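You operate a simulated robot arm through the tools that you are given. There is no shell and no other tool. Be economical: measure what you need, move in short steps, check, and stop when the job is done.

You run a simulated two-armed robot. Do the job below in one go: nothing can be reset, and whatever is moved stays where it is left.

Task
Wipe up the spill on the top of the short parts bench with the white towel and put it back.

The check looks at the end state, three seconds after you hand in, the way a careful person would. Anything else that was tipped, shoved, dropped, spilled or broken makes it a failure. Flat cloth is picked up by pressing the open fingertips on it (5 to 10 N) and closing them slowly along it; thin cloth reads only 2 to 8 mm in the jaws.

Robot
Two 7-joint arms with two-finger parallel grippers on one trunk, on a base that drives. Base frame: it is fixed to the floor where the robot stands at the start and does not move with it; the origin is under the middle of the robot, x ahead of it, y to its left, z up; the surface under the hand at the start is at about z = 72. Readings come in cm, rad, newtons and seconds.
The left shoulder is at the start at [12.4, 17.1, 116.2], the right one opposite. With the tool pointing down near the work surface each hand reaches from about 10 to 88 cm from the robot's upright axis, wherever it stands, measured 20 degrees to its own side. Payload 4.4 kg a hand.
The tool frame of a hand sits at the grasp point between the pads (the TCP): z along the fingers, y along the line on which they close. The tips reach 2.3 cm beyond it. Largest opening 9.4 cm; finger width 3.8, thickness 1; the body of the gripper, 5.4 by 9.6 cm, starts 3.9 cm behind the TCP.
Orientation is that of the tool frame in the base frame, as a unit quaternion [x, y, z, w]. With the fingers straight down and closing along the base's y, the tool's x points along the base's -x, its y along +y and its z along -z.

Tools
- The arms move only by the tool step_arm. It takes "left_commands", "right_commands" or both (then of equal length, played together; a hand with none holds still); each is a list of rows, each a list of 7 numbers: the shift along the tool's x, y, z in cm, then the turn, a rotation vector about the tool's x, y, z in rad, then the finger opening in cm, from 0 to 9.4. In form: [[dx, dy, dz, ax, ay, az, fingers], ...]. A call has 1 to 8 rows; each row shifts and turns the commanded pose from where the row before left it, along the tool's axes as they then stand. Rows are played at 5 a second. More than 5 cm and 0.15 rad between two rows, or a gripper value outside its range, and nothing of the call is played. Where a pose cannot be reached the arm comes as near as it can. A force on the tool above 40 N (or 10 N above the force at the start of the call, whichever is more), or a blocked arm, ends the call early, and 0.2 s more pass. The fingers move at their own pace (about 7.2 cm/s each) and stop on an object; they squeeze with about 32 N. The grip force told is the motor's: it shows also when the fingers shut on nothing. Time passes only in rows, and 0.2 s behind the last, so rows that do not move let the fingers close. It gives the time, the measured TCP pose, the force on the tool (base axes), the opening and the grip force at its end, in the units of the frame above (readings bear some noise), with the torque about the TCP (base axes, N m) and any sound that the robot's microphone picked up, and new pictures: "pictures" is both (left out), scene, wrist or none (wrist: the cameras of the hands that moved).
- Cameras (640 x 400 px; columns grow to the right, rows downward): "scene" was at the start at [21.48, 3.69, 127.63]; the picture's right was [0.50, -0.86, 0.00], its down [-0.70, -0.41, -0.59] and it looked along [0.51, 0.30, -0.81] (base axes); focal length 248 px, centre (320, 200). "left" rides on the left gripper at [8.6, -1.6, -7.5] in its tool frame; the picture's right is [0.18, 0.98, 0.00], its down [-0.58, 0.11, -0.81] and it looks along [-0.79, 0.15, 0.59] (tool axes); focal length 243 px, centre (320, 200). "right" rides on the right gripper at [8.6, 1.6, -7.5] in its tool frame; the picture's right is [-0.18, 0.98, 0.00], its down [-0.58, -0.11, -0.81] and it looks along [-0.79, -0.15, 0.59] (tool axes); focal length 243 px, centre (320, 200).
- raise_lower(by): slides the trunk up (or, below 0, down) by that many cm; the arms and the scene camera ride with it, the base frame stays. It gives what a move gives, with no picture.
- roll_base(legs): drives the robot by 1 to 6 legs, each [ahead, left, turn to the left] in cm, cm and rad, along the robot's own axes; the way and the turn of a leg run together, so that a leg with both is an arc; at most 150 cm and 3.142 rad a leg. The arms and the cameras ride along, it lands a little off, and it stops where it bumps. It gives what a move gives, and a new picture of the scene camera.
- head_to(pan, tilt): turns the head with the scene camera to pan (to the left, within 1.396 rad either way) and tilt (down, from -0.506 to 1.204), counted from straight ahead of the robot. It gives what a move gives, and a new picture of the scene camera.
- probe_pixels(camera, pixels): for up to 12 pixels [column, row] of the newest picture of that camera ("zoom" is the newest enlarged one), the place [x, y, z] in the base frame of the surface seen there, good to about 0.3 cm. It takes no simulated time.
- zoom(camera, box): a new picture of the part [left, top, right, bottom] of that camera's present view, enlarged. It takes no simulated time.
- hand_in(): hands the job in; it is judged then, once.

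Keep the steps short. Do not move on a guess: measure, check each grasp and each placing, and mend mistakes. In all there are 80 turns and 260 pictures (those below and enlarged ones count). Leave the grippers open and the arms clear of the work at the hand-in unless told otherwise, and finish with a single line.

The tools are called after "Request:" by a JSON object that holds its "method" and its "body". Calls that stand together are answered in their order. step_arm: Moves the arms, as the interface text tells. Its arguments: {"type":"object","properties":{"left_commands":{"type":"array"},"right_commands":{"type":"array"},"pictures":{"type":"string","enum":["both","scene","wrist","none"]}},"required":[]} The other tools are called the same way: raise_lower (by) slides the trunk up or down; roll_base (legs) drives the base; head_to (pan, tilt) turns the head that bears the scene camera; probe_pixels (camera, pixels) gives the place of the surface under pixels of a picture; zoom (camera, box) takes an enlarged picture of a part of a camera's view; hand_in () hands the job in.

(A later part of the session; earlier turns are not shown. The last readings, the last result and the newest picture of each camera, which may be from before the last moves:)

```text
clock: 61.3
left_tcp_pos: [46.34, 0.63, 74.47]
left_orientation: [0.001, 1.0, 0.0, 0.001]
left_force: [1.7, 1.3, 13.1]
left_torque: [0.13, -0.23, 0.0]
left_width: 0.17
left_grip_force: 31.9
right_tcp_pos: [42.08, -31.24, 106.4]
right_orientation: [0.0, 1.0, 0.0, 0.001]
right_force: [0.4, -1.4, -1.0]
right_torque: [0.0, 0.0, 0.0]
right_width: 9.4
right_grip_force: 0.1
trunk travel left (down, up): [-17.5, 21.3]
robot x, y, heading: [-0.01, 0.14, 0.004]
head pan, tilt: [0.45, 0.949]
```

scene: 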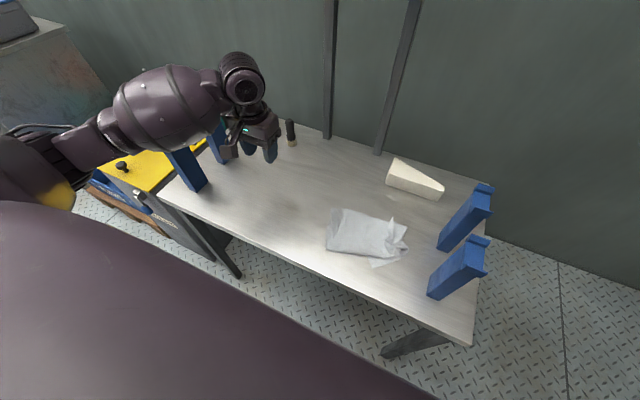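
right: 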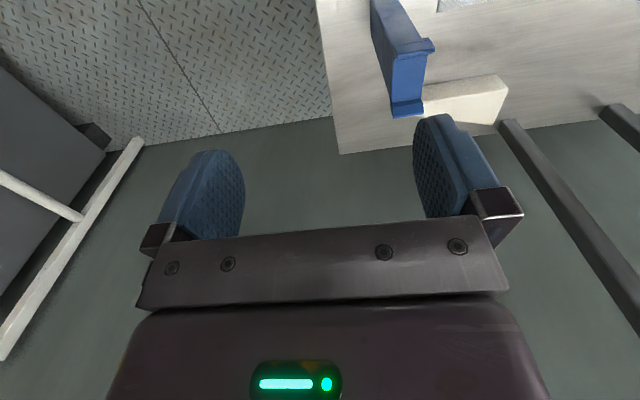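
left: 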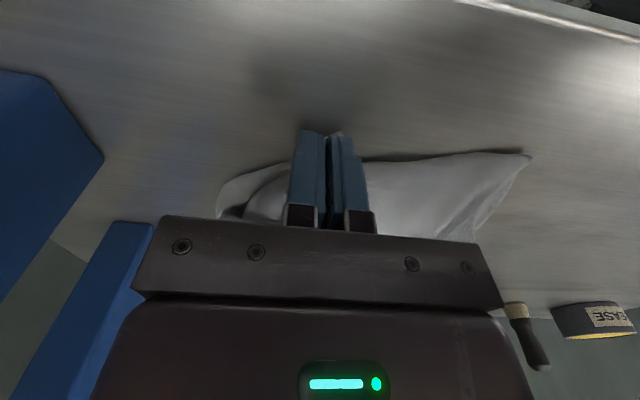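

Request:
{"method": "step_arm", "body": {"left_commands": [[0, 0, -0.7, 0, 0, 0, 0], [0.5, -1, 0, 0, 0, 0, 0], [0.3, -1.3, 0, 0, 0, 0, 0], [0, -1.3, 0, 0, 0, 0, 0], [0, -1, 0, 0, 0, 0, 0], [0, 0, 0.5, 0, 0, 0, 0], [0, 0, 0, 0, 0, 0, 1.5], [0, 0, -1, 0, 0, 0, 2]], "pictures": "none"}}

Request:
{"method": "step_arm", "body": {"left_commands": [[0, 0, -4, 0, 0, 0, 4.5], [0, 0, -4.5, 0, 0, 0, 4.5], [0, 4, -3, 0, 0, 0, 4.5], [0, 4.8, 0, 0, 0, 0, 4.5], [0, 4.8, 0, 0, 0, 0, 4.5], [0, 4.8, 0, 0, 0, 0, 4.5], [0, 4.8, 0, 0, 0, 0, 4.5], [0, 4.8, 0, 0, 0, 0, 4.5]], "pictures": "scene"}}

Request:
{"method": "zoom", "body": {"camera": "scene", "box": [280, 160, 460, 290]}}

```text
clock: 63.1
left_tcp_pos: [45.5, -3.79, 75.55]
left_orientation: [0.0, 1.0, 0.0, 0.0]
left_force: [0.6, 0.3, 0.8]
left_torque: [-0.01, 0.0, 0.0]
left_width: 1.98
left_grip_force: 0.0
right_tcp_pos: [42.1, -31.26, 106.43]
right_orientation: [0.0, 1.0, 0.0, 0.001]
right_force: [-0.6, -0.2, -0.6]
right_torque: [0.0, -0.01, -0.04]
right_width: 9.41
right_grip_force: 0.0
trunk travel left (down, up): [-17.5, 21.3]
robot x, y, heading: [0.11, -0.36, 0.002]
head pan, tilt: [0.45, 0.949]
```

```text
clock: 64.9
left_tcp_pos: [45.53, 24.38, 87.39]
left_orientation: [0.001, 1.0, 0.0, 0.001]
left_force: [0.0, -0.8, 0.3]
left_torque: [0.01, 0.0, 0.03]
left_width: 4.48
left_grip_force: 0.1
right_tcp_pos: [41.98, -31.17, 106.36]
right_orientation: [0.0, 1.0, 0.0, 0.0]
right_force: [-0.8, 0.2, 0.2]
right_torque: [-0.03, 0.01, 0.01]
right_width: 9.39
right_grip_force: 0.0
trunk travel left (down, up): [-17.5, 21.3]
robot x, y, heading: [-0.18, -0.13, 0.002]
head pan, tilt: [0.45, 0.949]
```

scene: 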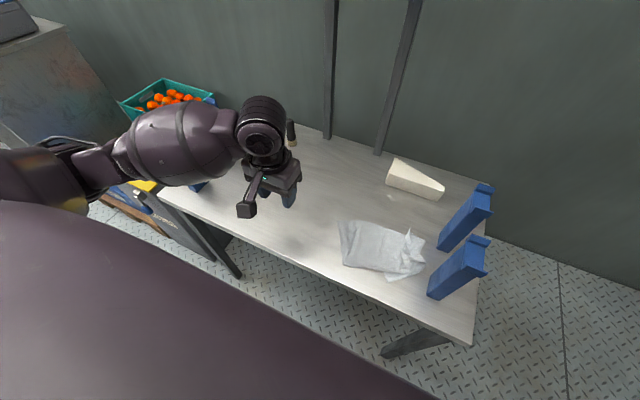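

```text
3.08 times, centred on (370, 225) of scene
```

zoom: 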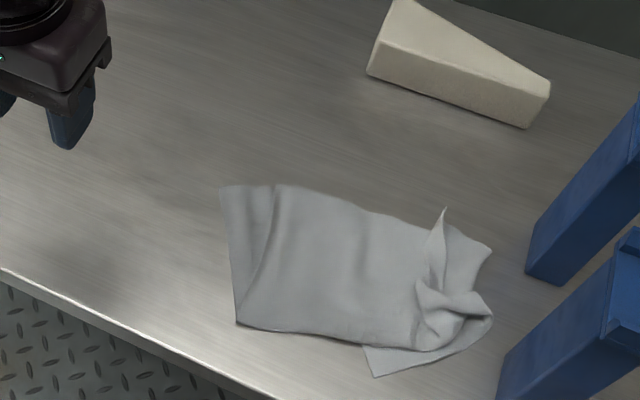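

The whole towel moved with the corner. A better fix: repeat the first lay-down, which came out flat, but pinch very near the left edge so no flap can fold. I'll measure that edge.

Request:
{"method": "probe_pixels", "body": {"camera": "scene", "pixels": [[339, 222], [344, 264], [342, 243], [346, 243], [350, 243], [354, 222], [358, 243], [424, 242], [423, 262], [388, 281]]}}

Request:
{"method": "zoom", "body": {"camera": "scene", "box": [325, 205, 400, 275]}}

```text
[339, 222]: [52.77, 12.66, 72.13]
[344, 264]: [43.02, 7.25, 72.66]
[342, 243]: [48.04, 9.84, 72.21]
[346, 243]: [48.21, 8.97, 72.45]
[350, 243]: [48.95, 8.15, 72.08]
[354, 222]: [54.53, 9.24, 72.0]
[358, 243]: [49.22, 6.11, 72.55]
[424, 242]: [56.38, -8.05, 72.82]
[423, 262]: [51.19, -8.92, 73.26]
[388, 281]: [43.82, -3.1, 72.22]
```

```text
5.71 times, centred on (362, 240) of scene
```

zoom: 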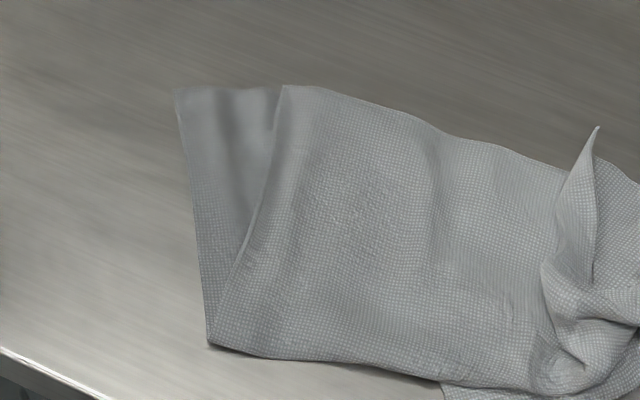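

The left hem runs at a slant from (52.8, 12.7) to (43, 7.3), with a pleat behind it. I'll turn the hand about 0.5 rad to match and pinch ~0.9 cm inside the hem at (48.3, 9.2).

Request:
{"method": "step_arm", "body": {"left_commands": [[-1, -4, 0, 0, 0, 0, 2.2], [-1, -4, 0, 0, 0, 0, 2.2], [-0.8, -4, 0, 0, 0, 0, 2.2], [0, -3.1, 0, 0, 0, 0, 2.2], [0, 0, 2, 0, 0, -0.125, 2.2], [0, 0, 2, 0, 0, -0.125, 2.2], [0, 0, 2, 0, 0, -0.125, 2.2], [0, 0, 2, 0, 0, -0.125, 2.2]], "pictures": "none"}}

Request:
{"method": "step_arm", "body": {"left_commands": [[0, 0, 2.5, 0, 0, 0, 1.8], [0, 0, 1, 0, 0, 0, 1.8], [0, 0, 0, 0, 0, 0, 1.8]], "pictures": "wrist"}}

```text
clock: 66.7
left_tcp_pos: [48.48, 9.05, 78.99]
left_orientation: [-0.248, 0.969, -0.001, 0.0]
left_force: [0.8, 0.1, -0.5]
left_torque: [0.0, 0.01, 0.01]
left_width: 2.21
left_grip_force: 0.1
right_tcp_pos: [42.04, -31.19, 106.3]
right_orientation: [0.0, 1.0, 0.0, 0.0]
right_force: [-0.2, 0.6, -0.3]
right_torque: [0.0, 0.02, -0.01]
right_width: 9.39
right_grip_force: 0.1
trunk travel left (down, up): [-17.5, 21.3]
robot x, y, heading: [0.07, -0.1, -0.0]
head pan, tilt: [0.45, 0.949]
```

```text
clock: 67.5
left_tcp_pos: [48.28, 9.03, 75.68]
left_orientation: [-0.247, 0.969, 0.0, -0.001]
left_force: [-0.1, -0.6, -0.5]
left_torque: [-0.02, -0.02, -0.02]
left_width: 1.8
left_grip_force: 0.1
right_tcp_pos: [42.09, -31.19, 106.37]
right_orientation: [0.0, 1.0, 0.0, 0.0]
right_force: [0.1, -0.1, 0.1]
right_torque: [0.0, 0.03, 0.01]
right_width: 9.41
right_grip_force: 0.0
trunk travel left (down, up): [-17.5, 21.3]
robot x, y, heading: [-0.13, 0.08, -0.0]
head pan, tilt: [0.45, 0.949]
```

left: 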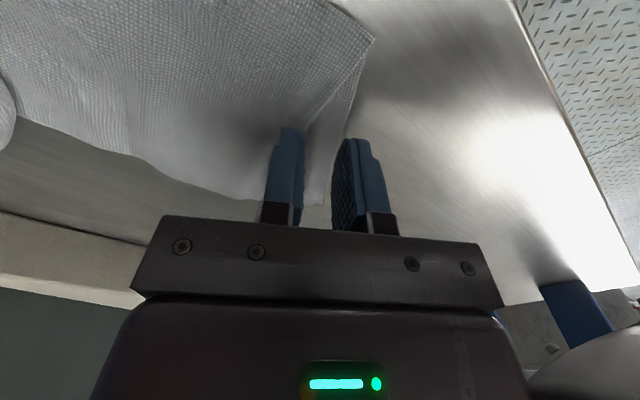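

Aligned. The hem is just inside the right finger, so I'll shift 0.5 cm inward, press, and close.

Request:
{"method": "step_arm", "body": {"left_commands": [[0, -0.5, 0.8, 0, 0, 0, 1.8], [0, 0, 0.3, 0, 0, 0, 1.8], [0, 0, 0.12, 0, 0, 0, 1.8], [0, 0, 0.05, 0, 0, 0, 1.5], [0, 0, 0, 0, 0, 0, 1], [0, 0, 0, 0, 0, 0, 0.4], [0, 0, 0, 0, 0, 0, 0], [0, 0, 0, 0, 0, 0, 0]], "pictures": "wrist"}}

```text
clock: 69.3
left_tcp_pos: [48.59, 8.49, 74.54]
left_orientation: [-0.247, 0.969, -0.001, 0.002]
left_force: [1.8, -4.5, 25.1]
left_torque: [-0.22, -0.06, -0.01]
left_width: 0.19
left_grip_force: 32.1
right_tcp_pos: [41.93, -31.28, 106.43]
right_orientation: [0.0, 1.0, 0.0, 0.0]
right_force: [-0.2, -0.1, -0.4]
right_torque: [0.01, 0.0, -0.02]
right_width: 9.43
right_grip_force: 0.0
trunk travel left (down, up): [-17.5, 21.3]
robot x, y, heading: [-0.16, -0.08, -0.001]
head pan, tilt: [0.45, 0.949]
```

left: 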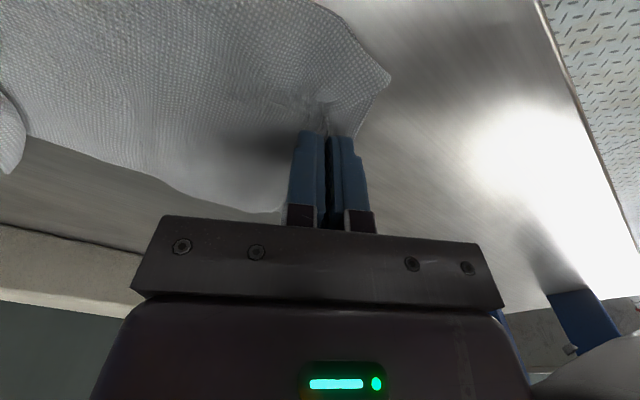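

Gripped. I'll lift while turning the hand back to straight.

Request:
{"method": "step_arm", "body": {"left_commands": [[0, 0, -2, 0, 0, 0, 0], [0, 1.5, -3.5, 0, 0, 0.125, 0], [0, 1.5, -3.5, 0, 0, 0.125, 0], [0, 1.5, -4, 0, 0, 0.125, 0], [0, 2, -4, 0, 0, 0.125, 0], [-2, 2, -3.5, 0, 0, 0, 0], [-2.5, 2, -3.5, 0, 0, 0, 0], [0, 0, 0, 0, 0, 0, 0]]}}

Request:
{"method": "zoom", "body": {"camera": "scene", "box": [240, 80, 440, 240]}}

```text
clock: 71.1
left_tcp_pos: [51.32, 18.74, 98.44]
left_orientation: [0.0, 1.0, 0.0, 0.0]
left_force: [0.0, 0.4, -0.8]
left_torque: [-0.05, 0.02, 0.02]
left_width: 0.19
left_grip_force: 31.7
right_tcp_pos: [42.2, -31.15, 106.32]
right_orientation: [0.0, 1.0, 0.0, 0.0]
right_force: [1.3, 0.1, 0.1]
right_torque: [-0.01, -0.03, 0.02]
right_width: 9.43
right_grip_force: 0.0
trunk travel left (down, up): [-17.5, 21.3]
robot x, y, heading: [-0.01, -0.08, -0.003]
head pan, tilt: [0.45, 0.949]
```

scene: 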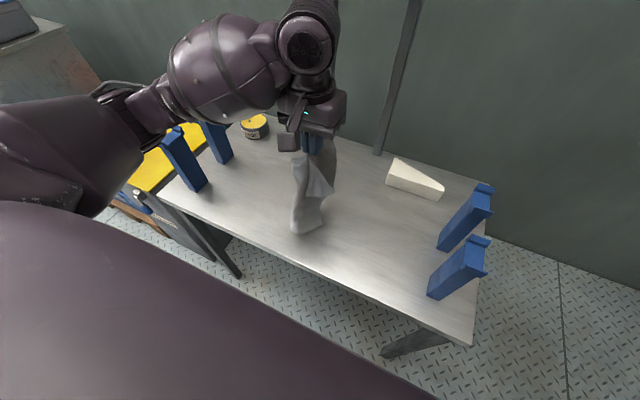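
left: 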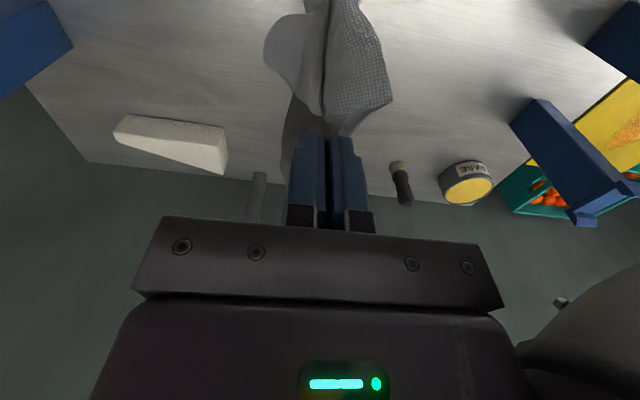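

```text
2.50 times, centred on (340, 160) of scene
```

zoom: 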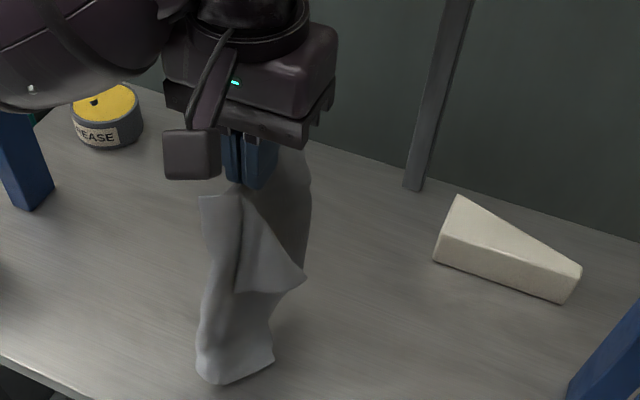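

A bit doubled. I'll raise it clear and give it a gentle back-and-forth shake, then look.

Request:
{"method": "step_arm", "body": {"left_commands": [[0, 0, -4, 0, 0, 0, 0], [0, -4, 0, 0, 0, 0, 0], [0, -4.5, 0, 0, 0, 0, 0], [0, 4.5, 0, 0, 0, 0, 0], [0, -4.5, 0, 0, 0, 0, 0], [0, -4.5, 0, 0, 0, 0, 0], [-2, -4, 0, 0, 0, 0, 0], [0, 0, 0, 0, 0, 0, 0]]}}

Request:
{"method": "zoom", "body": {"camera": "scene", "box": [300, 80, 500, 240]}}

```text
clock: 72.9
left_tcp_pos: [53.24, 1.71, 102.54]
left_orientation: [0.0, 1.0, 0.0, 0.0]
left_force: [0.6, 1.0, -0.3]
left_torque: [0.01, 0.01, 0.04]
left_width: 0.18
left_grip_force: 32.0
right_tcp_pos: [42.11, -31.04, 106.45]
right_orientation: [0.0, 1.0, -0.001, 0.0]
right_force: [-1.5, 0.4, 0.2]
right_torque: [0.0, 0.02, 0.04]
right_width: 9.39
right_grip_force: 0.1
trunk travel left (down, up): [-17.5, 21.3]
robot x, y, heading: [-0.01, -0.16, 0.005]
head pan, tilt: [0.45, 0.949]
```

scene: 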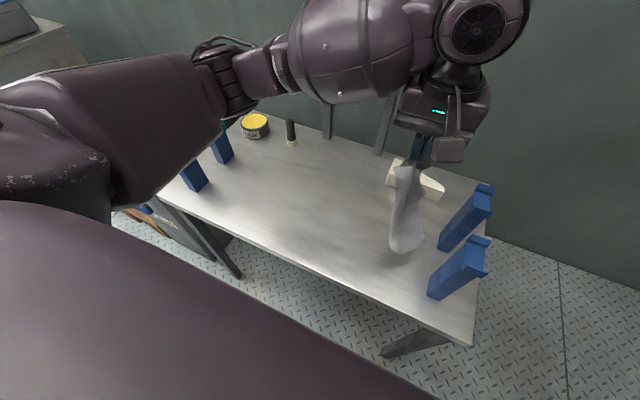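
left: 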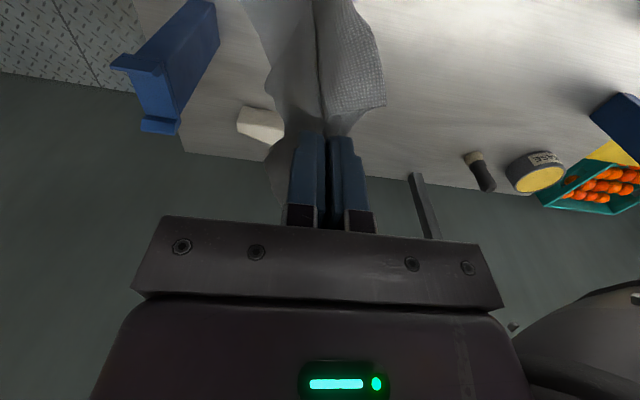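

```text
2.50 times, centred on (400, 160) of scene
```

zoom: 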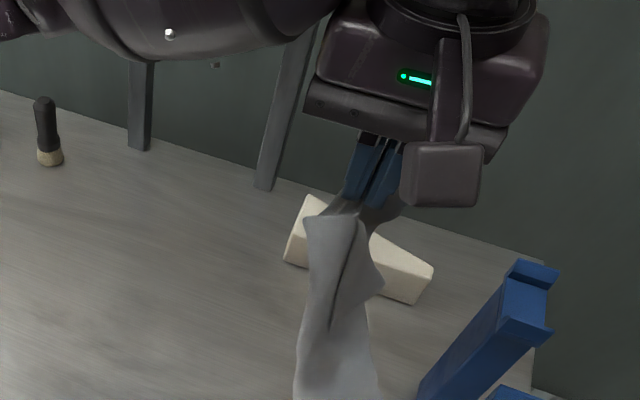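

Opened out. Now I'll repeat the arc lay-down: lower at y≈-4, then sweep +y.

Request:
{"method": "step_arm", "body": {"left_commands": [[0, -3, 1, 0, 0, 0, 0], [0, -3, 1.5, 0, 0, 0, 0], [0, 0, 3, 0, 0, 0, 0], [0, 0, 2.5, 0, 0, 0, 0], [0, 0, 0, 0, 0, 0, 0], [0, 0, 1, 0, 0, 0, 0], [0, 0, 0, 0, 0, 0, 0]], "pictures": "scene"}}

Request:
{"method": "zoom", "body": {"camera": "scene", "box": [340, 140, 540, 300]}}

```text
clock: 74.5
left_tcp_pos: [53.18, -4.41, 93.4]
left_orientation: [0.0, 1.0, 0.0, 0.0]
left_force: [-0.1, 0.2, -0.1]
left_torque: [-0.01, 0.02, 0.02]
left_width: 0.2
left_grip_force: 31.4
right_tcp_pos: [42.1, -31.19, 106.44]
right_orientation: [0.001, 1.0, 0.0, 0.0]
right_force: [0.2, -1.0, 0.6]
right_torque: [0.0, -0.02, -0.02]
right_width: 9.39
right_grip_force: 0.0
trunk travel left (down, up): [-17.5, 21.3]
robot x, y, heading: [-0.02, 0.23, 0.004]
head pan, tilt: [0.45, 0.949]
```

scene: 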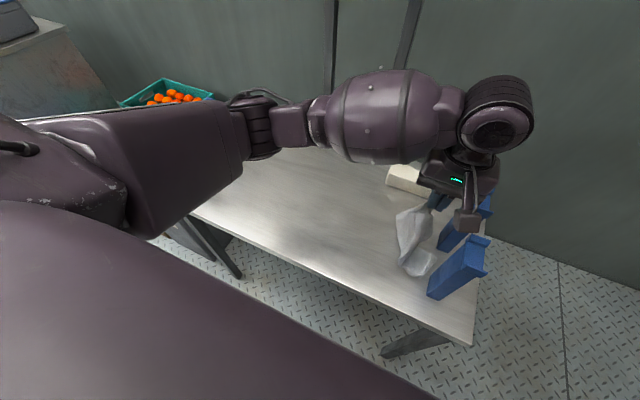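

```text
2.50 times, centred on (440, 220) of scene
```

zoom: 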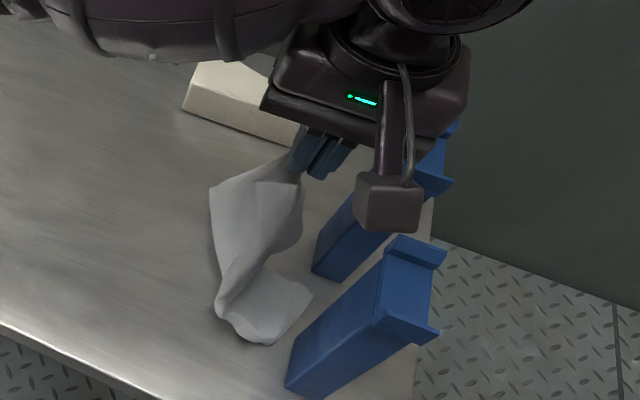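

The tail touches down close to the near stand but clear of it. I'll sweep +y now, pulling gently.

Request:
{"method": "step_arm", "body": {"left_commands": [[0, 2.5, -0.5, 0, 0, 0, 0], [0, 2.5, 0, 0, 0, 0, 0], [0, 2.5, 0.5, 0, 0, 0, 0], [0, 2.5, 1, 0, 0, 0, 0], [0, 2.5, 1.5, 0, 0, 0, 0], [0, 2.5, 2, 0, 0, 0, 0], [0, 2, 2.5, 0, 0, 0, 0], [0, 0, 0, 0, 0, 0, 0]]}}

Request:
{"method": "zoom", "body": {"camera": "scene", "box": [300, 140, 500, 300]}}

```text
clock: 76.3
left_tcp_pos: [53.21, 12.67, 86.25]
left_orientation: [0.0, 1.0, 0.0, 0.0]
left_force: [-0.2, -0.6, 0.4]
left_torque: [-0.02, 0.02, 0.03]
left_width: 0.15
left_grip_force: 32.1
right_tcp_pos: [42.09, -31.28, 106.22]
right_orientation: [0.0, 1.0, 0.0, 0.0]
right_force: [0.2, 0.8, -0.6]
right_torque: [0.06, -0.03, -0.03]
right_width: 9.38
right_grip_force: 0.1
trunk travel left (down, up): [-17.5, 21.3]
robot x, y, heading: [0.06, 0.06, -0.004]
head pan, tilt: [0.45, 0.949]
```

scene: 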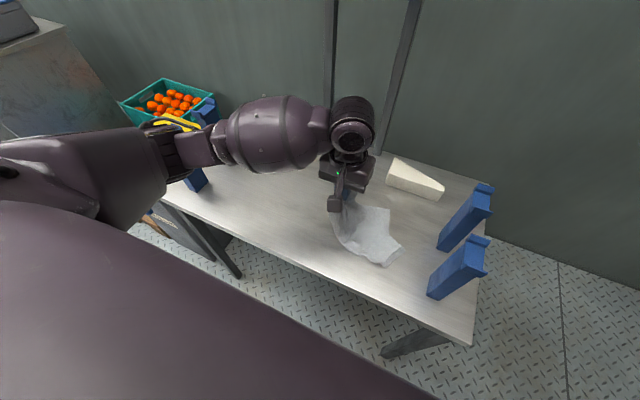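
left: 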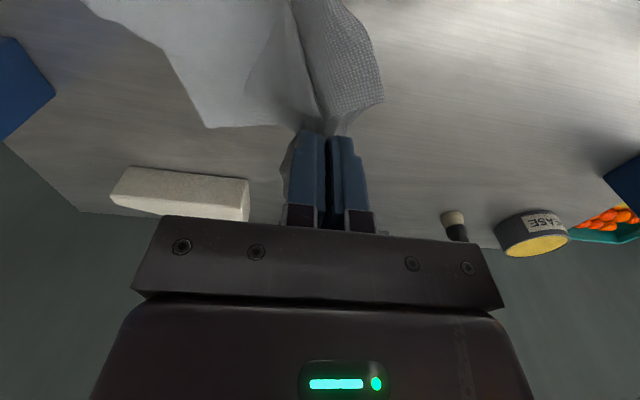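

```text
2.50 times, centred on (400, 220) of scene
```

zoom: 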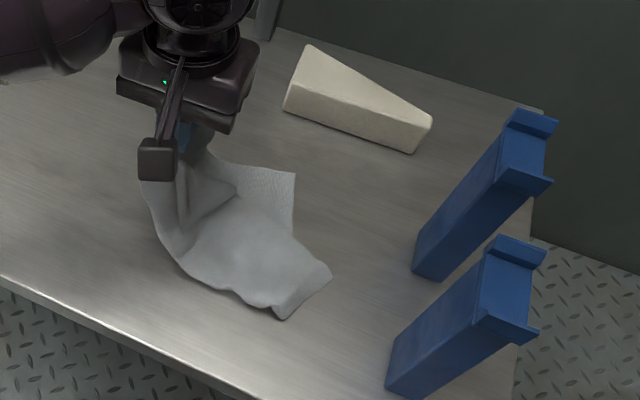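

The tail spreads nicely. Continue to y≈18 while lowering.

Request:
{"method": "step_arm", "body": {"left_commands": [[0, 1.2, 2.5, 0, 0, 0, 0], [0, 1.2, 2.5, 0, 0, 0, 0], [0, 1.2, 2.5, 0, 0, 0, 0], [0, 1, 1.8, 0, 0, 0, 0], [0, 0, 0, 0, 0, 0, 0]]}}

Request:
{"method": "zoom", "body": {"camera": "scene", "box": [300, 140, 500, 300]}}

```text
clock: 77.5
left_tcp_pos: [53.23, 17.19, 77.13]
left_orientation: [0.0, 1.0, 0.001, 0.0]
left_force: [0.1, 0.0, -0.4]
left_torque: [0.01, -0.01, 0.01]
left_width: 0.19
left_grip_force: 32.6
right_tcp_pos: [42.04, -31.15, 106.27]
right_orientation: [0.0, 1.0, 0.0, -0.001]
right_force: [-0.4, 0.2, -0.2]
right_torque: [-0.01, 0.0, 0.01]
right_width: 9.42
right_grip_force: 0.0
trunk travel left (down, up): [-17.5, 21.3]
robot x, y, heading: [0.34, -0.04, -0.003]
head pan, tilt: [0.45, 0.949]
```

scene: 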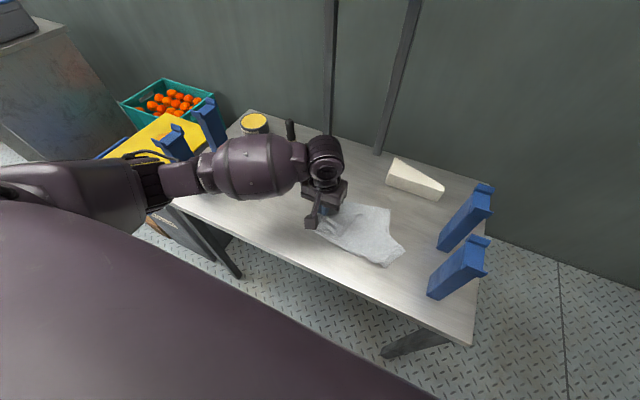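
left: 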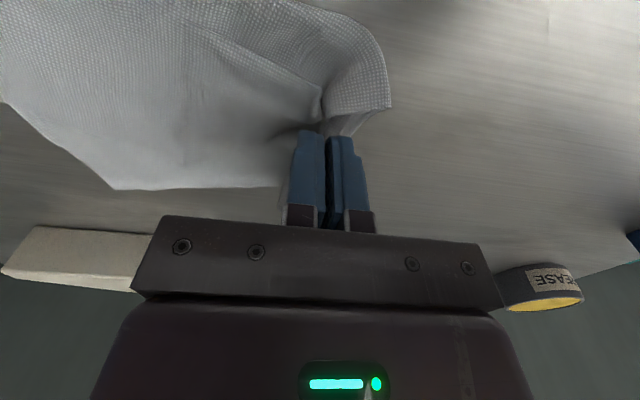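

```text
2.50 times, centred on (400, 220) of scene
```

zoom: 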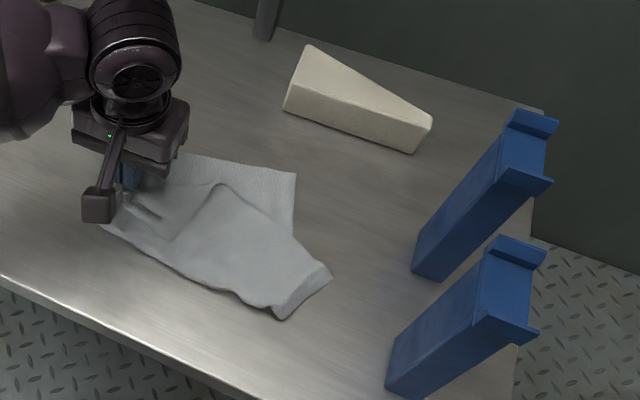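

Mostly laid out, with a diagonal fold at the right end. I'll lower, release, and look closely.

Request:
{"method": "step_arm", "body": {"left_commands": [[0, 0, 1.5, 0, 0, 0, 0], [0, 0, 0.9, 0, 0, 0, 0], [0, 0, 0.1, 0, 0, 0, 0.6], [0, 0, 0, 0, 0, 0, 1.4], [0, 0, 0, 0, 0, 0, 2.4], [0, 0, -2, 0, 0, 0, 3], [0, 0, -4, 0, 0, 0, 4], [0, 0, -4.5, 0, 0, 0, 4.5]], "pictures": "none"}}

Request:
{"method": "step_arm", "body": {"left_commands": [[0, 4.5, 0, 0, 0, 0, 4.5], [0, 4.5, 0, 0, 0, 0, 4.5], [0, 4.5, 0, 0, 0, 0, 4.5], [0, 4.5, 0, 0, 0, 0, 4.5], [0, 0, 0, 0, 0, 0, 4.5]], "pictures": "scene"}}

Request:
{"method": "zoom", "body": {"camera": "scene", "box": [300, 180, 420, 280]}}

Request:
{"method": "probe_pixels", "body": {"camera": "zoom", "pixels": [[320, 200]]}}

```text
clock: 79.3
left_tcp_pos: [53.19, 17.56, 85.27]
left_orientation: [0.0, 1.0, 0.0, 0.0]
left_force: [-0.1, 0.5, 1.1]
left_torque: [-0.01, -0.02, 0.0]
left_width: 4.5
left_grip_force: 0.1
right_tcp_pos: [42.0, -30.99, 106.48]
right_orientation: [0.0, 1.0, -0.001, 0.0]
right_force: [-1.1, -0.8, 0.0]
right_torque: [0.03, -0.03, -0.01]
right_width: 9.4
right_grip_force: 0.1
trunk travel left (down, up): [-17.5, 21.3]
robot x, y, heading: [-0.08, -0.03, -0.0]
head pan, tilt: [0.45, 0.949]
```

```text
clock: 80.5
left_tcp_pos: [52.84, 35.37, 85.1]
left_orientation: [0.0, 1.0, 0.0, 0.001]
left_force: [-0.3, 0.7, -0.4]
left_torque: [-0.02, 0.02, -0.02]
left_width: 4.52
left_grip_force: 0.1
right_tcp_pos: [42.18, -31.21, 106.35]
right_orientation: [0.0, 1.0, 0.001, 0.0]
right_force: [-0.5, -0.1, 0.8]
right_torque: [-0.02, -0.03, 0.0]
right_width: 9.43
right_grip_force: 0.1
trunk travel left (down, up): [-17.5, 21.3]
robot x, y, heading: [-0.16, 0.18, -0.001]
head pan, tilt: [0.45, 0.949]
```

scene: 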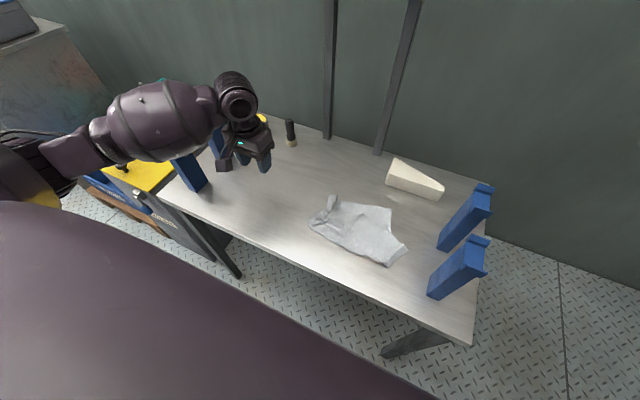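

```text
4.00 times, centred on (360, 230) of scene
```

zoom: 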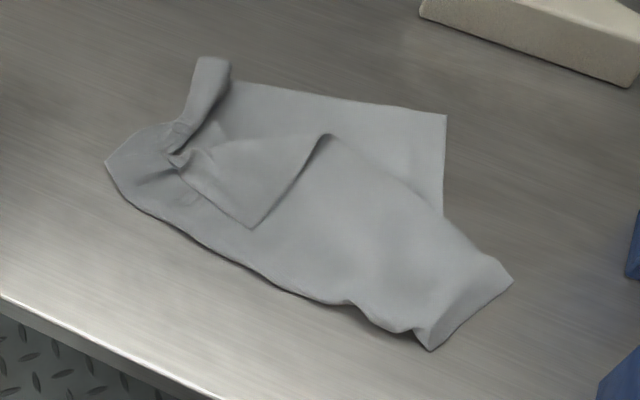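

```text
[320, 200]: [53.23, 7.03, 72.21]
```

I can't fully read the folds. I'll move the left hand to (44, 7, 98) so its camera gets a good overhead look.

Request:
{"method": "step_arm", "body": {"left_commands": [[1.2, -3.5, -3, 0, 0, 0, 4.5], [1.2, -3.5, -3, 0, 0, 0, 4.5], [1.2, -3.5, -3, 0, 0, 0, 4.5], [1.2, -3.5, -3, 0, 0, 0, 4.5], [1.2, -3.5, -2, 0, 0, 0, 4.5], [1.2, -3.5, 0, 0, 0, 0, 4.5], [1.2, -3.5, 0, 0, 0, 0, 4.5], [0.6, -3.5, 0, 0, 0, 0, 4.5]], "pictures": "wrist"}}

Request:
{"method": "zoom", "body": {"camera": "left", "box": [160, 0, 480, 200]}}

```text
clock: 82.3
left_tcp_pos: [43.95, 7.33, 99.11]
left_orientation: [0.0, 1.0, 0.001, 0.0]
left_force: [-0.8, 0.0, -0.2]
left_torque: [0.03, -0.03, -0.03]
left_width: 4.5
left_grip_force: 0.0
right_tcp_pos: [42.16, -31.34, 106.26]
right_orientation: [0.0, 1.0, 0.0, 0.0]
right_force: [0.2, 0.1, -0.7]
right_torque: [0.03, -0.03, -0.01]
right_width: 9.4
right_grip_force: 0.1
trunk travel left (down, up): [-17.5, 21.3]
robot x, y, heading: [-0.25, 0.21, -0.0]
head pan, tilt: [0.45, 0.949]
```

left: 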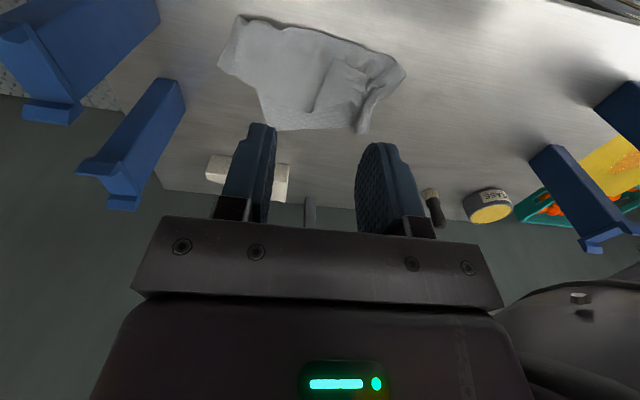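

```text
2.00 times, centred on (320, 100) of left
```

zoom: 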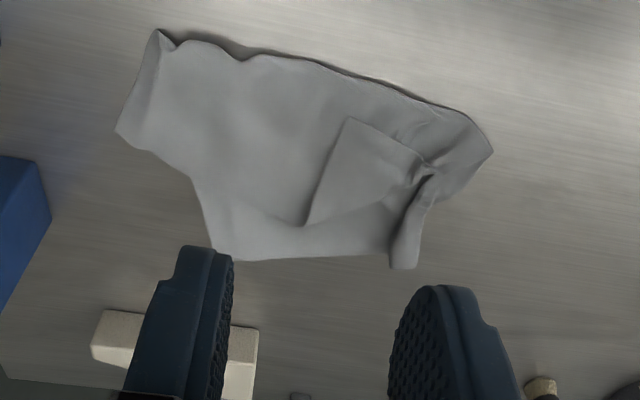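

Clear view now. I'll probe key points to understand the folds: corner-like points and layer heights.

Request:
{"method": "probe_pixels", "body": {"camera": "zoom", "pixels": [[158, 36], [122, 128], [192, 180], [218, 255], [398, 262], [488, 150], [350, 122], [308, 220], [420, 162], [240, 60], [412, 240], [330, 235]]}}

Request:
{"method": "zoom", "body": {"camera": "left", "box": [210, 5, 410, 140]}}

```text
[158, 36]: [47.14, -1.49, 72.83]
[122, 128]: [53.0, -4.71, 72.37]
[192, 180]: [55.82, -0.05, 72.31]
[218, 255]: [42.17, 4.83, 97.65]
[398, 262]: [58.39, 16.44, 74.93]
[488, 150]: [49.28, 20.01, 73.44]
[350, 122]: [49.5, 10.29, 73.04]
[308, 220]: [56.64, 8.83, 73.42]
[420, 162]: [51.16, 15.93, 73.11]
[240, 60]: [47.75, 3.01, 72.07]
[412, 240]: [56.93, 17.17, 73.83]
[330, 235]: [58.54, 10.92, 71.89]
```

```text
2.96 times, centred on (310, 72) of left
```

zoom: 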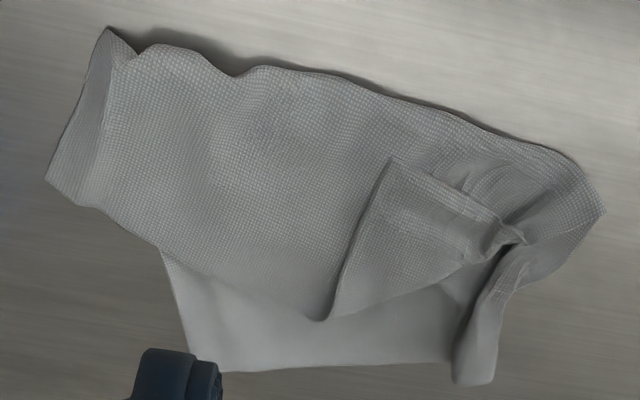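

Reading: the towel is a single sheet with one long Z-pleat (line from (53,-4.7) to (56.6,8.8)) plus a gathered left end. I'll undo the pleat with a reverse pinch: turn the hand 90°, press one finger on each layer and open slowly. First I'll turn the hand while moving over (55, 3).

Request:
{"method": "step_arm", "body": {"left_commands": [[-3, -1, 0, 0, 0, 0, 3.5], [-3, -1, 0, 0, 0, 0, 3.5], [-3, -1, 0, 0, 0, 0, 3.5], [-2, -1.3, 0, 0, 0, 0.145, 3.5], [0, 0, 0, 0, 0, 0.145, 3.5], [0, 0, 0, 0, 0, 0.145, 3.5], [0, 0, 0, 0, 0, 0.145, 3.5], [0, 0, 0, 0, 0, 0.145, 3.5]], "pictures": "none"}}

Request:
{"method": "step_arm", "body": {"left_commands": [[0, 0, 3, 0, 0, 0.145, 3.5], [0, 0, 3, 0, 0, 0.145, 3.5], [0, 0, 3, 0, 0, 0.145, 3.5], [0, 0, 3, 0, 0, 0.145, 3.5], [0, 0, 0, 0, 0, 0.145, 3.5], [0, 0, 0, 0, 0, 0.12, 3.5], [0, 0, 0, 0, 0, 0, 3.5]]}}

```text
clock: 84.1
left_tcp_pos: [55.41, 3.02, 98.98]
left_orientation: [0.356, 0.935, 0.0, 0.0]
left_force: [-0.7, 0.3, -0.2]
left_torque: [0.02, -0.01, -0.01]
left_width: 3.52
left_grip_force: 0.0
right_tcp_pos: [42.14, -31.13, 106.39]
right_orientation: [0.001, 1.0, 0.001, 0.0]
right_force: [-0.6, 0.9, 0.9]
right_torque: [0.01, 0.0, 0.01]
right_width: 9.42
right_grip_force: 0.1
trunk travel left (down, up): [-17.5, 21.3]
robot x, y, heading: [-0.02, 0.05, 0.0]
head pan, tilt: [0.45, 0.949]
```

```text
clock: 85.7
left_tcp_pos: [55.25, 3.07, 87.07]
left_orientation: [0.708, 0.706, 0.0, 0.0]
left_force: [-0.1, -0.2, 0.4]
left_torque: [0.01, 0.0, 0.01]
left_width: 3.5
left_grip_force: 0.1
right_tcp_pos: [42.17, -31.21, 106.33]
right_orientation: [-0.001, 1.0, 0.0, 0.0]
right_force: [-0.2, 0.5, 0.3]
right_torque: [0.03, 0.0, -0.01]
right_width: 9.41
right_grip_force: 0.0
trunk travel left (down, up): [-17.5, 21.3]
robot x, y, heading: [-0.06, 0.15, 0.0]
head pan, tilt: [0.45, 0.949]
```

scene: 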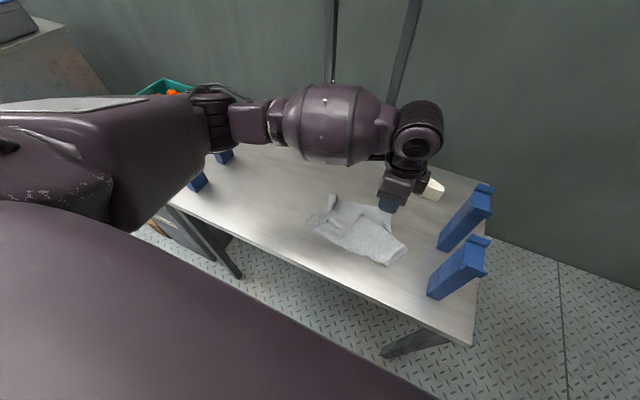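
left: 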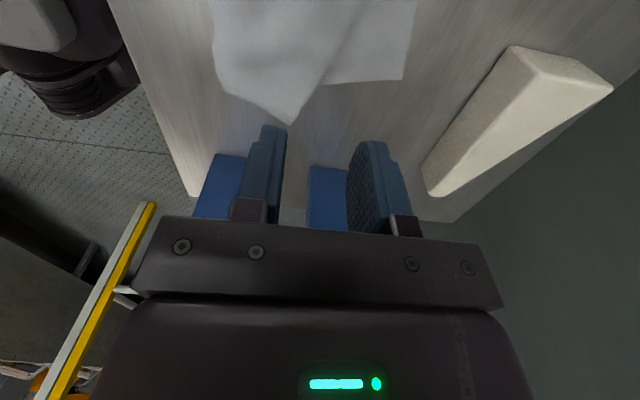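

Turned. Before lowering I'll check how close the white block is.

Request:
{"method": "probe_pixels", "body": {"camera": "left", "pixels": [[430, 185], [470, 110], [515, 50], [500, 110], [402, 78], [412, 5], [322, 85], [290, 122], [222, 75], [335, 70], [310, 60], [360, 60]]}}

Request:
{"method": "step_arm", "body": {"left_commands": [[0, 0, 4, 0, 0, 0, 3.5], [0, 0, 4, 0, 0, 0, 3.5], [0, 0, 3, 0, 0, 0, 3.5], [0, 0, 0.7, 0, 0, 0, 3.5], [0, 0, 0, 0, 0, 0, 3.5]], "pictures": "wrist"}}

```text
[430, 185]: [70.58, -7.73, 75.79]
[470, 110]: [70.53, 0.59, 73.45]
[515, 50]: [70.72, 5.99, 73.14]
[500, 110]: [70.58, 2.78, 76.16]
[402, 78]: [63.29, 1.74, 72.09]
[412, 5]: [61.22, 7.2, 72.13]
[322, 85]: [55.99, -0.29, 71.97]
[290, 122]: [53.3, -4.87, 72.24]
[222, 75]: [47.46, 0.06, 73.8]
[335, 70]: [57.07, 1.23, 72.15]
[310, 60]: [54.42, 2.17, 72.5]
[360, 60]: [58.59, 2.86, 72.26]
```

```text
clock: 86.9
left_tcp_pos: [55.37, 3.12, 75.77]
left_orientation: [0.707, 0.707, -0.001, 0.001]
left_force: [0.3, -1.1, -0.1]
left_torque: [-0.02, -0.02, -0.01]
left_width: 3.5
left_grip_force: 0.1
right_tcp_pos: [42.16, -31.21, 106.4]
right_orientation: [0.0, 1.0, 0.0, 0.0]
right_force: [-0.1, -0.2, 0.7]
right_torque: [0.0, -0.01, -0.01]
right_width: 9.4
right_grip_force: 0.0
trunk travel left (down, up): [-17.5, 21.3]
robot x, y, heading: [0.06, 0.32, -0.002]
head pan, tilt: [0.45, 0.949]
```

left: 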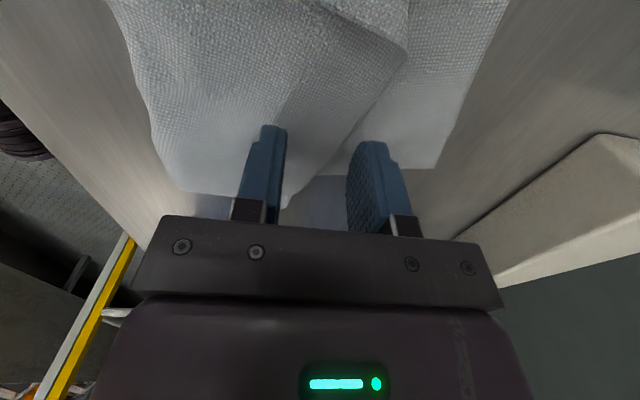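

New understanding: the far edge is at x=63 and grip thicknesses (3.2 mm at first, 1.9 mm later) show the towel was folded double from the start. Its upper layer has slipped back: bottom layer spans x 47–63, upper only 47–54, with the upper layer's far-left corner flopped over at (49.5, 10.3). I'll pull that corner back to its place first, so I'm moving over it and lowering.

Request:
{"method": "step_arm", "body": {"left_commands": [[0, 0, -4, 0, 0, 0, 2], [3, -1.7, 0, 0, 0, 0, 2], [3, -1.7, 0, 0, 0, 0, 2], [2.9, -1.6, 0, 0, 0, 0, 2], [0, 0, 2.5, 0, 0, 0, 2], [0, 0, 1.5, 0, 0, 0, 2], [0, 0, 0, 0, 0, 0, 2]], "pictures": "both"}}

Request:
{"method": "zoom", "body": {"camera": "left", "box": [160, 0, 480, 220]}}

```text
clock: 88.5
left_tcp_pos: [50.04, 12.08, 75.26]
left_orientation: [0.707, 0.707, 0.0, 0.0]
left_force: [-1.1, 0.1, -0.1]
left_torque: [0.02, 0.01, 0.01]
left_width: 1.99
left_grip_force: 0.0
right_tcp_pos: [42.11, -31.06, 106.35]
right_orientation: [0.0, 1.0, 0.0, 0.0]
right_force: [-0.6, -0.5, -0.3]
right_torque: [0.02, 0.02, 0.0]
right_width: 9.4
right_grip_force: 0.1
trunk travel left (down, up): [-17.5, 21.3]
robot x, y, heading: [-0.02, 0.11, -0.001]
head pan, tilt: [0.45, 0.949]
```

scene: 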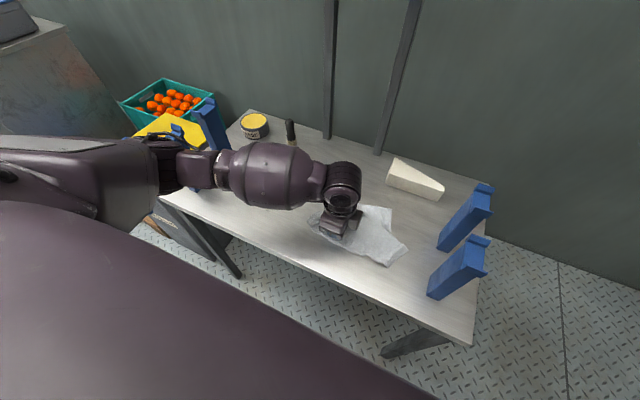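
left: 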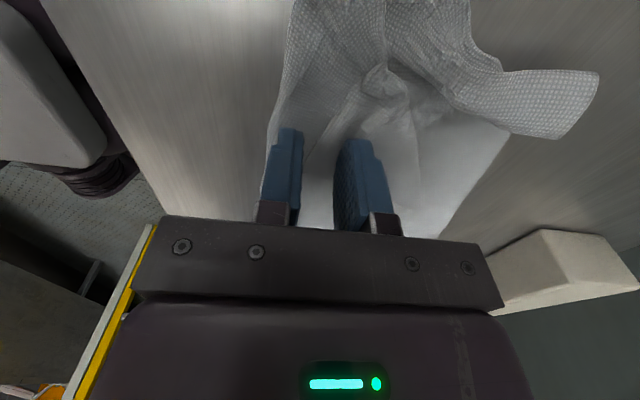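

```text
1.82 times, centred on (320, 110) of left
```

zoom: 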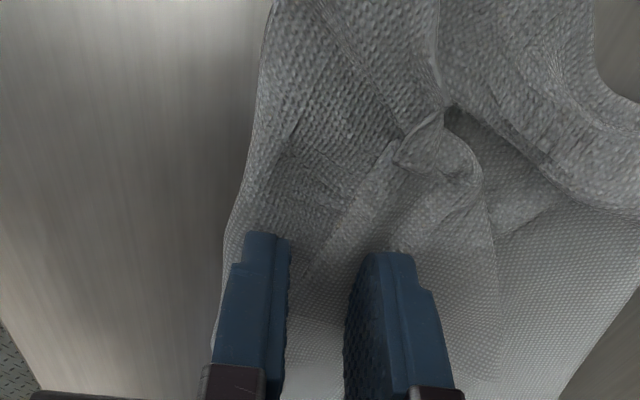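

The flap's near edge runs between the two fingers. I'll press lightly and close slowly.

Request:
{"method": "step_arm", "body": {"left_commands": [[0, 0, 0.4, 0, 0, 0, 2], [0, 0, 0.15, 0, 0, 0, 2], [0, 0, 0, 0, 0, 0, 1.6], [0, 0, 0, 0, 0, 0, 1], [0, 0, 0, 0, 0, 0, 0.4], [0, 0, 0, 0, 0, 0, 0], [0, 0, 0, 0, 0, 0, 0], [0, 0, -2, 0, 0, 0, 0]], "pictures": "wrist"}}

Request:
{"method": "zoom", "body": {"camera": "left", "box": [160, 0, 480, 220]}}

```text
clock: 90.3
left_tcp_pos: [50.12, 12.03, 76.91]
left_orientation: [0.707, 0.707, 0.001, 0.001]
left_force: [-0.1, 0.1, 1.0]
left_torque: [-0.02, -0.03, 0.0]
left_width: 0.0
left_grip_force: 32.3
right_tcp_pos: [42.02, -31.16, 106.37]
right_orientation: [0.0, 1.0, 0.0, 0.0]
right_force: [-0.4, -0.2, 0.4]
right_torque: [0.03, -0.04, 0.01]
right_width: 9.4
right_grip_force: 0.1
trunk travel left (down, up): [-17.5, 21.3]
robot x, y, heading: [-0.03, -0.46, -0.0]
head pan, tilt: [0.45, 0.949]
```

left: 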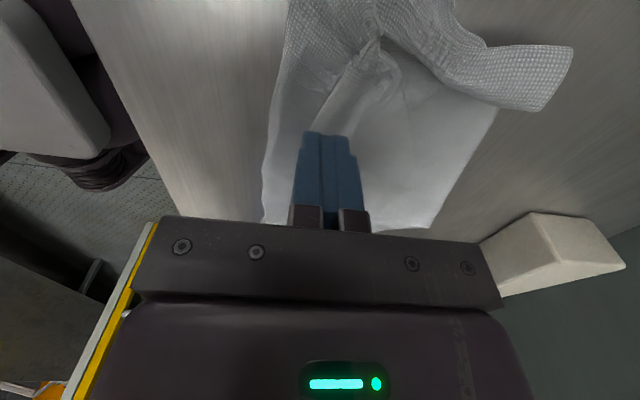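

```text
1.82 times, centred on (320, 110) of left
```

zoom: 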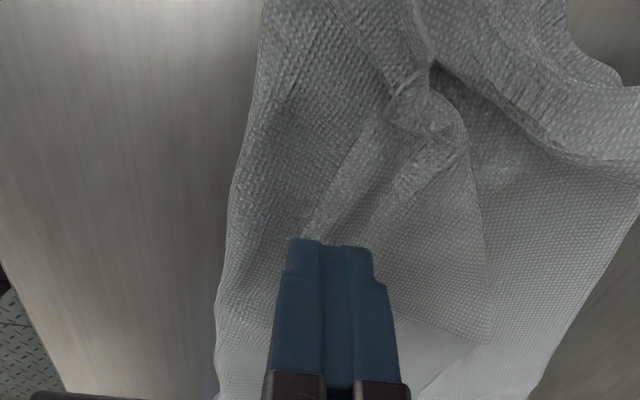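

Nothing was caught because the press was too light. I'll retry, slightly further onto the flap with a firmer press.

Request:
{"method": "step_arm", "body": {"left_commands": [[0, 0.7, 0, 0, 0, 0, 2.4], [0, 0, 1.4, 0, 0, 0, 2.4], [0, 0, 0.7, 0, 0, 0, 2.4], [0, 0, 0.25, 0, 0, 0, 2.4], [0, 0, 0, 0, 0, 0, 2.4]], "pictures": "none"}}

```text
clock: 91.5
left_tcp_pos: [50.88, 11.97, 74.62]
left_orientation: [0.707, 0.707, 0.001, 0.001]
left_force: [0.2, 1.4, 13.0]
left_torque: [-0.02, -0.16, -0.02]
left_width: 2.37
left_grip_force: 0.1
right_tcp_pos: [42.12, -31.15, 106.46]
right_orientation: [0.001, 1.0, 0.0, 0.001]
right_force: [0.3, -1.7, 0.4]
right_torque: [-0.02, 0.01, 0.0]
right_width: 9.4
right_grip_force: 0.1
trunk travel left (down, up): [-17.5, 21.3]
robot x, y, heading: [-0.13, -0.01, -0.001]
head pan, tilt: [0.45, 0.949]
```

13 N, so I'll ease slightly, close, and lift 1.5 cm.

Request:
{"method": "step_arm", "body": {"left_commands": [[0, 0, -0.05, 0, 0, 0, 2], [0, 0, 0, 0, 0, 0, 1.5], [0, 0, 0, 0, 0, 0, 1], [0, 0, 0, 0, 0, 0, 0.4], [0, 0, 0, 0, 0, 0, 0], [0, 0, 0, 0, 0, 0, 0], [0, 0, -1, 0, 0, 0, 0], [0, 0, -1.5, 0, 0, 0, 0]], "pictures": "wrist"}}

Request:
{"method": "zoom", "body": {"camera": "left", "box": [160, 0, 480, 220]}}

```text
clock: 93.3
left_tcp_pos: [50.81, 11.89, 77.12]
left_orientation: [0.707, 0.707, 0.0, 0.0]
left_force: [-0.5, 0.0, -0.5]
left_torque: [-0.01, -0.03, -0.01]
left_width: 0.27
left_grip_force: 32.1
right_tcp_pos: [42.07, -31.04, 106.42]
right_orientation: [0.0, 1.0, 0.0, 0.0]
right_force: [0.5, -0.5, 0.6]
right_torque: [0.01, 0.01, -0.01]
right_width: 9.41
right_grip_force: 0.0
trunk travel left (down, up): [-17.5, 21.3]
robot x, y, heading: [-0.02, 0.22, -0.005]
head pan, tilt: [0.45, 0.949]
```

left: 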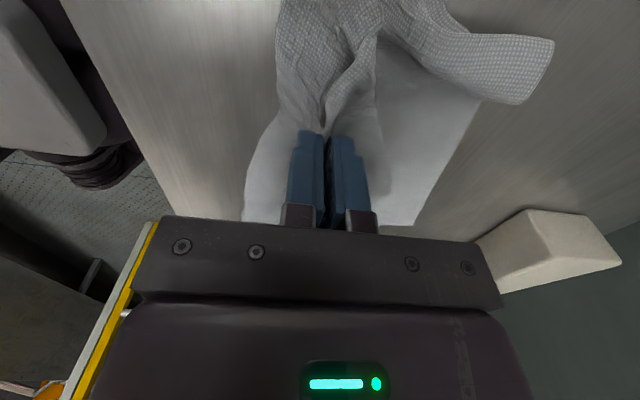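

```text
1.82 times, centred on (320, 110) of left
```

zoom: 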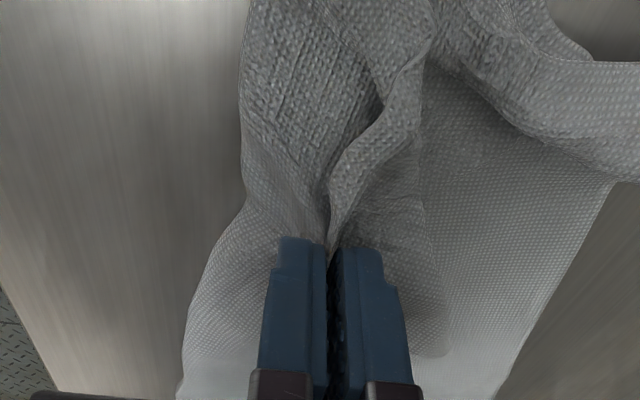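

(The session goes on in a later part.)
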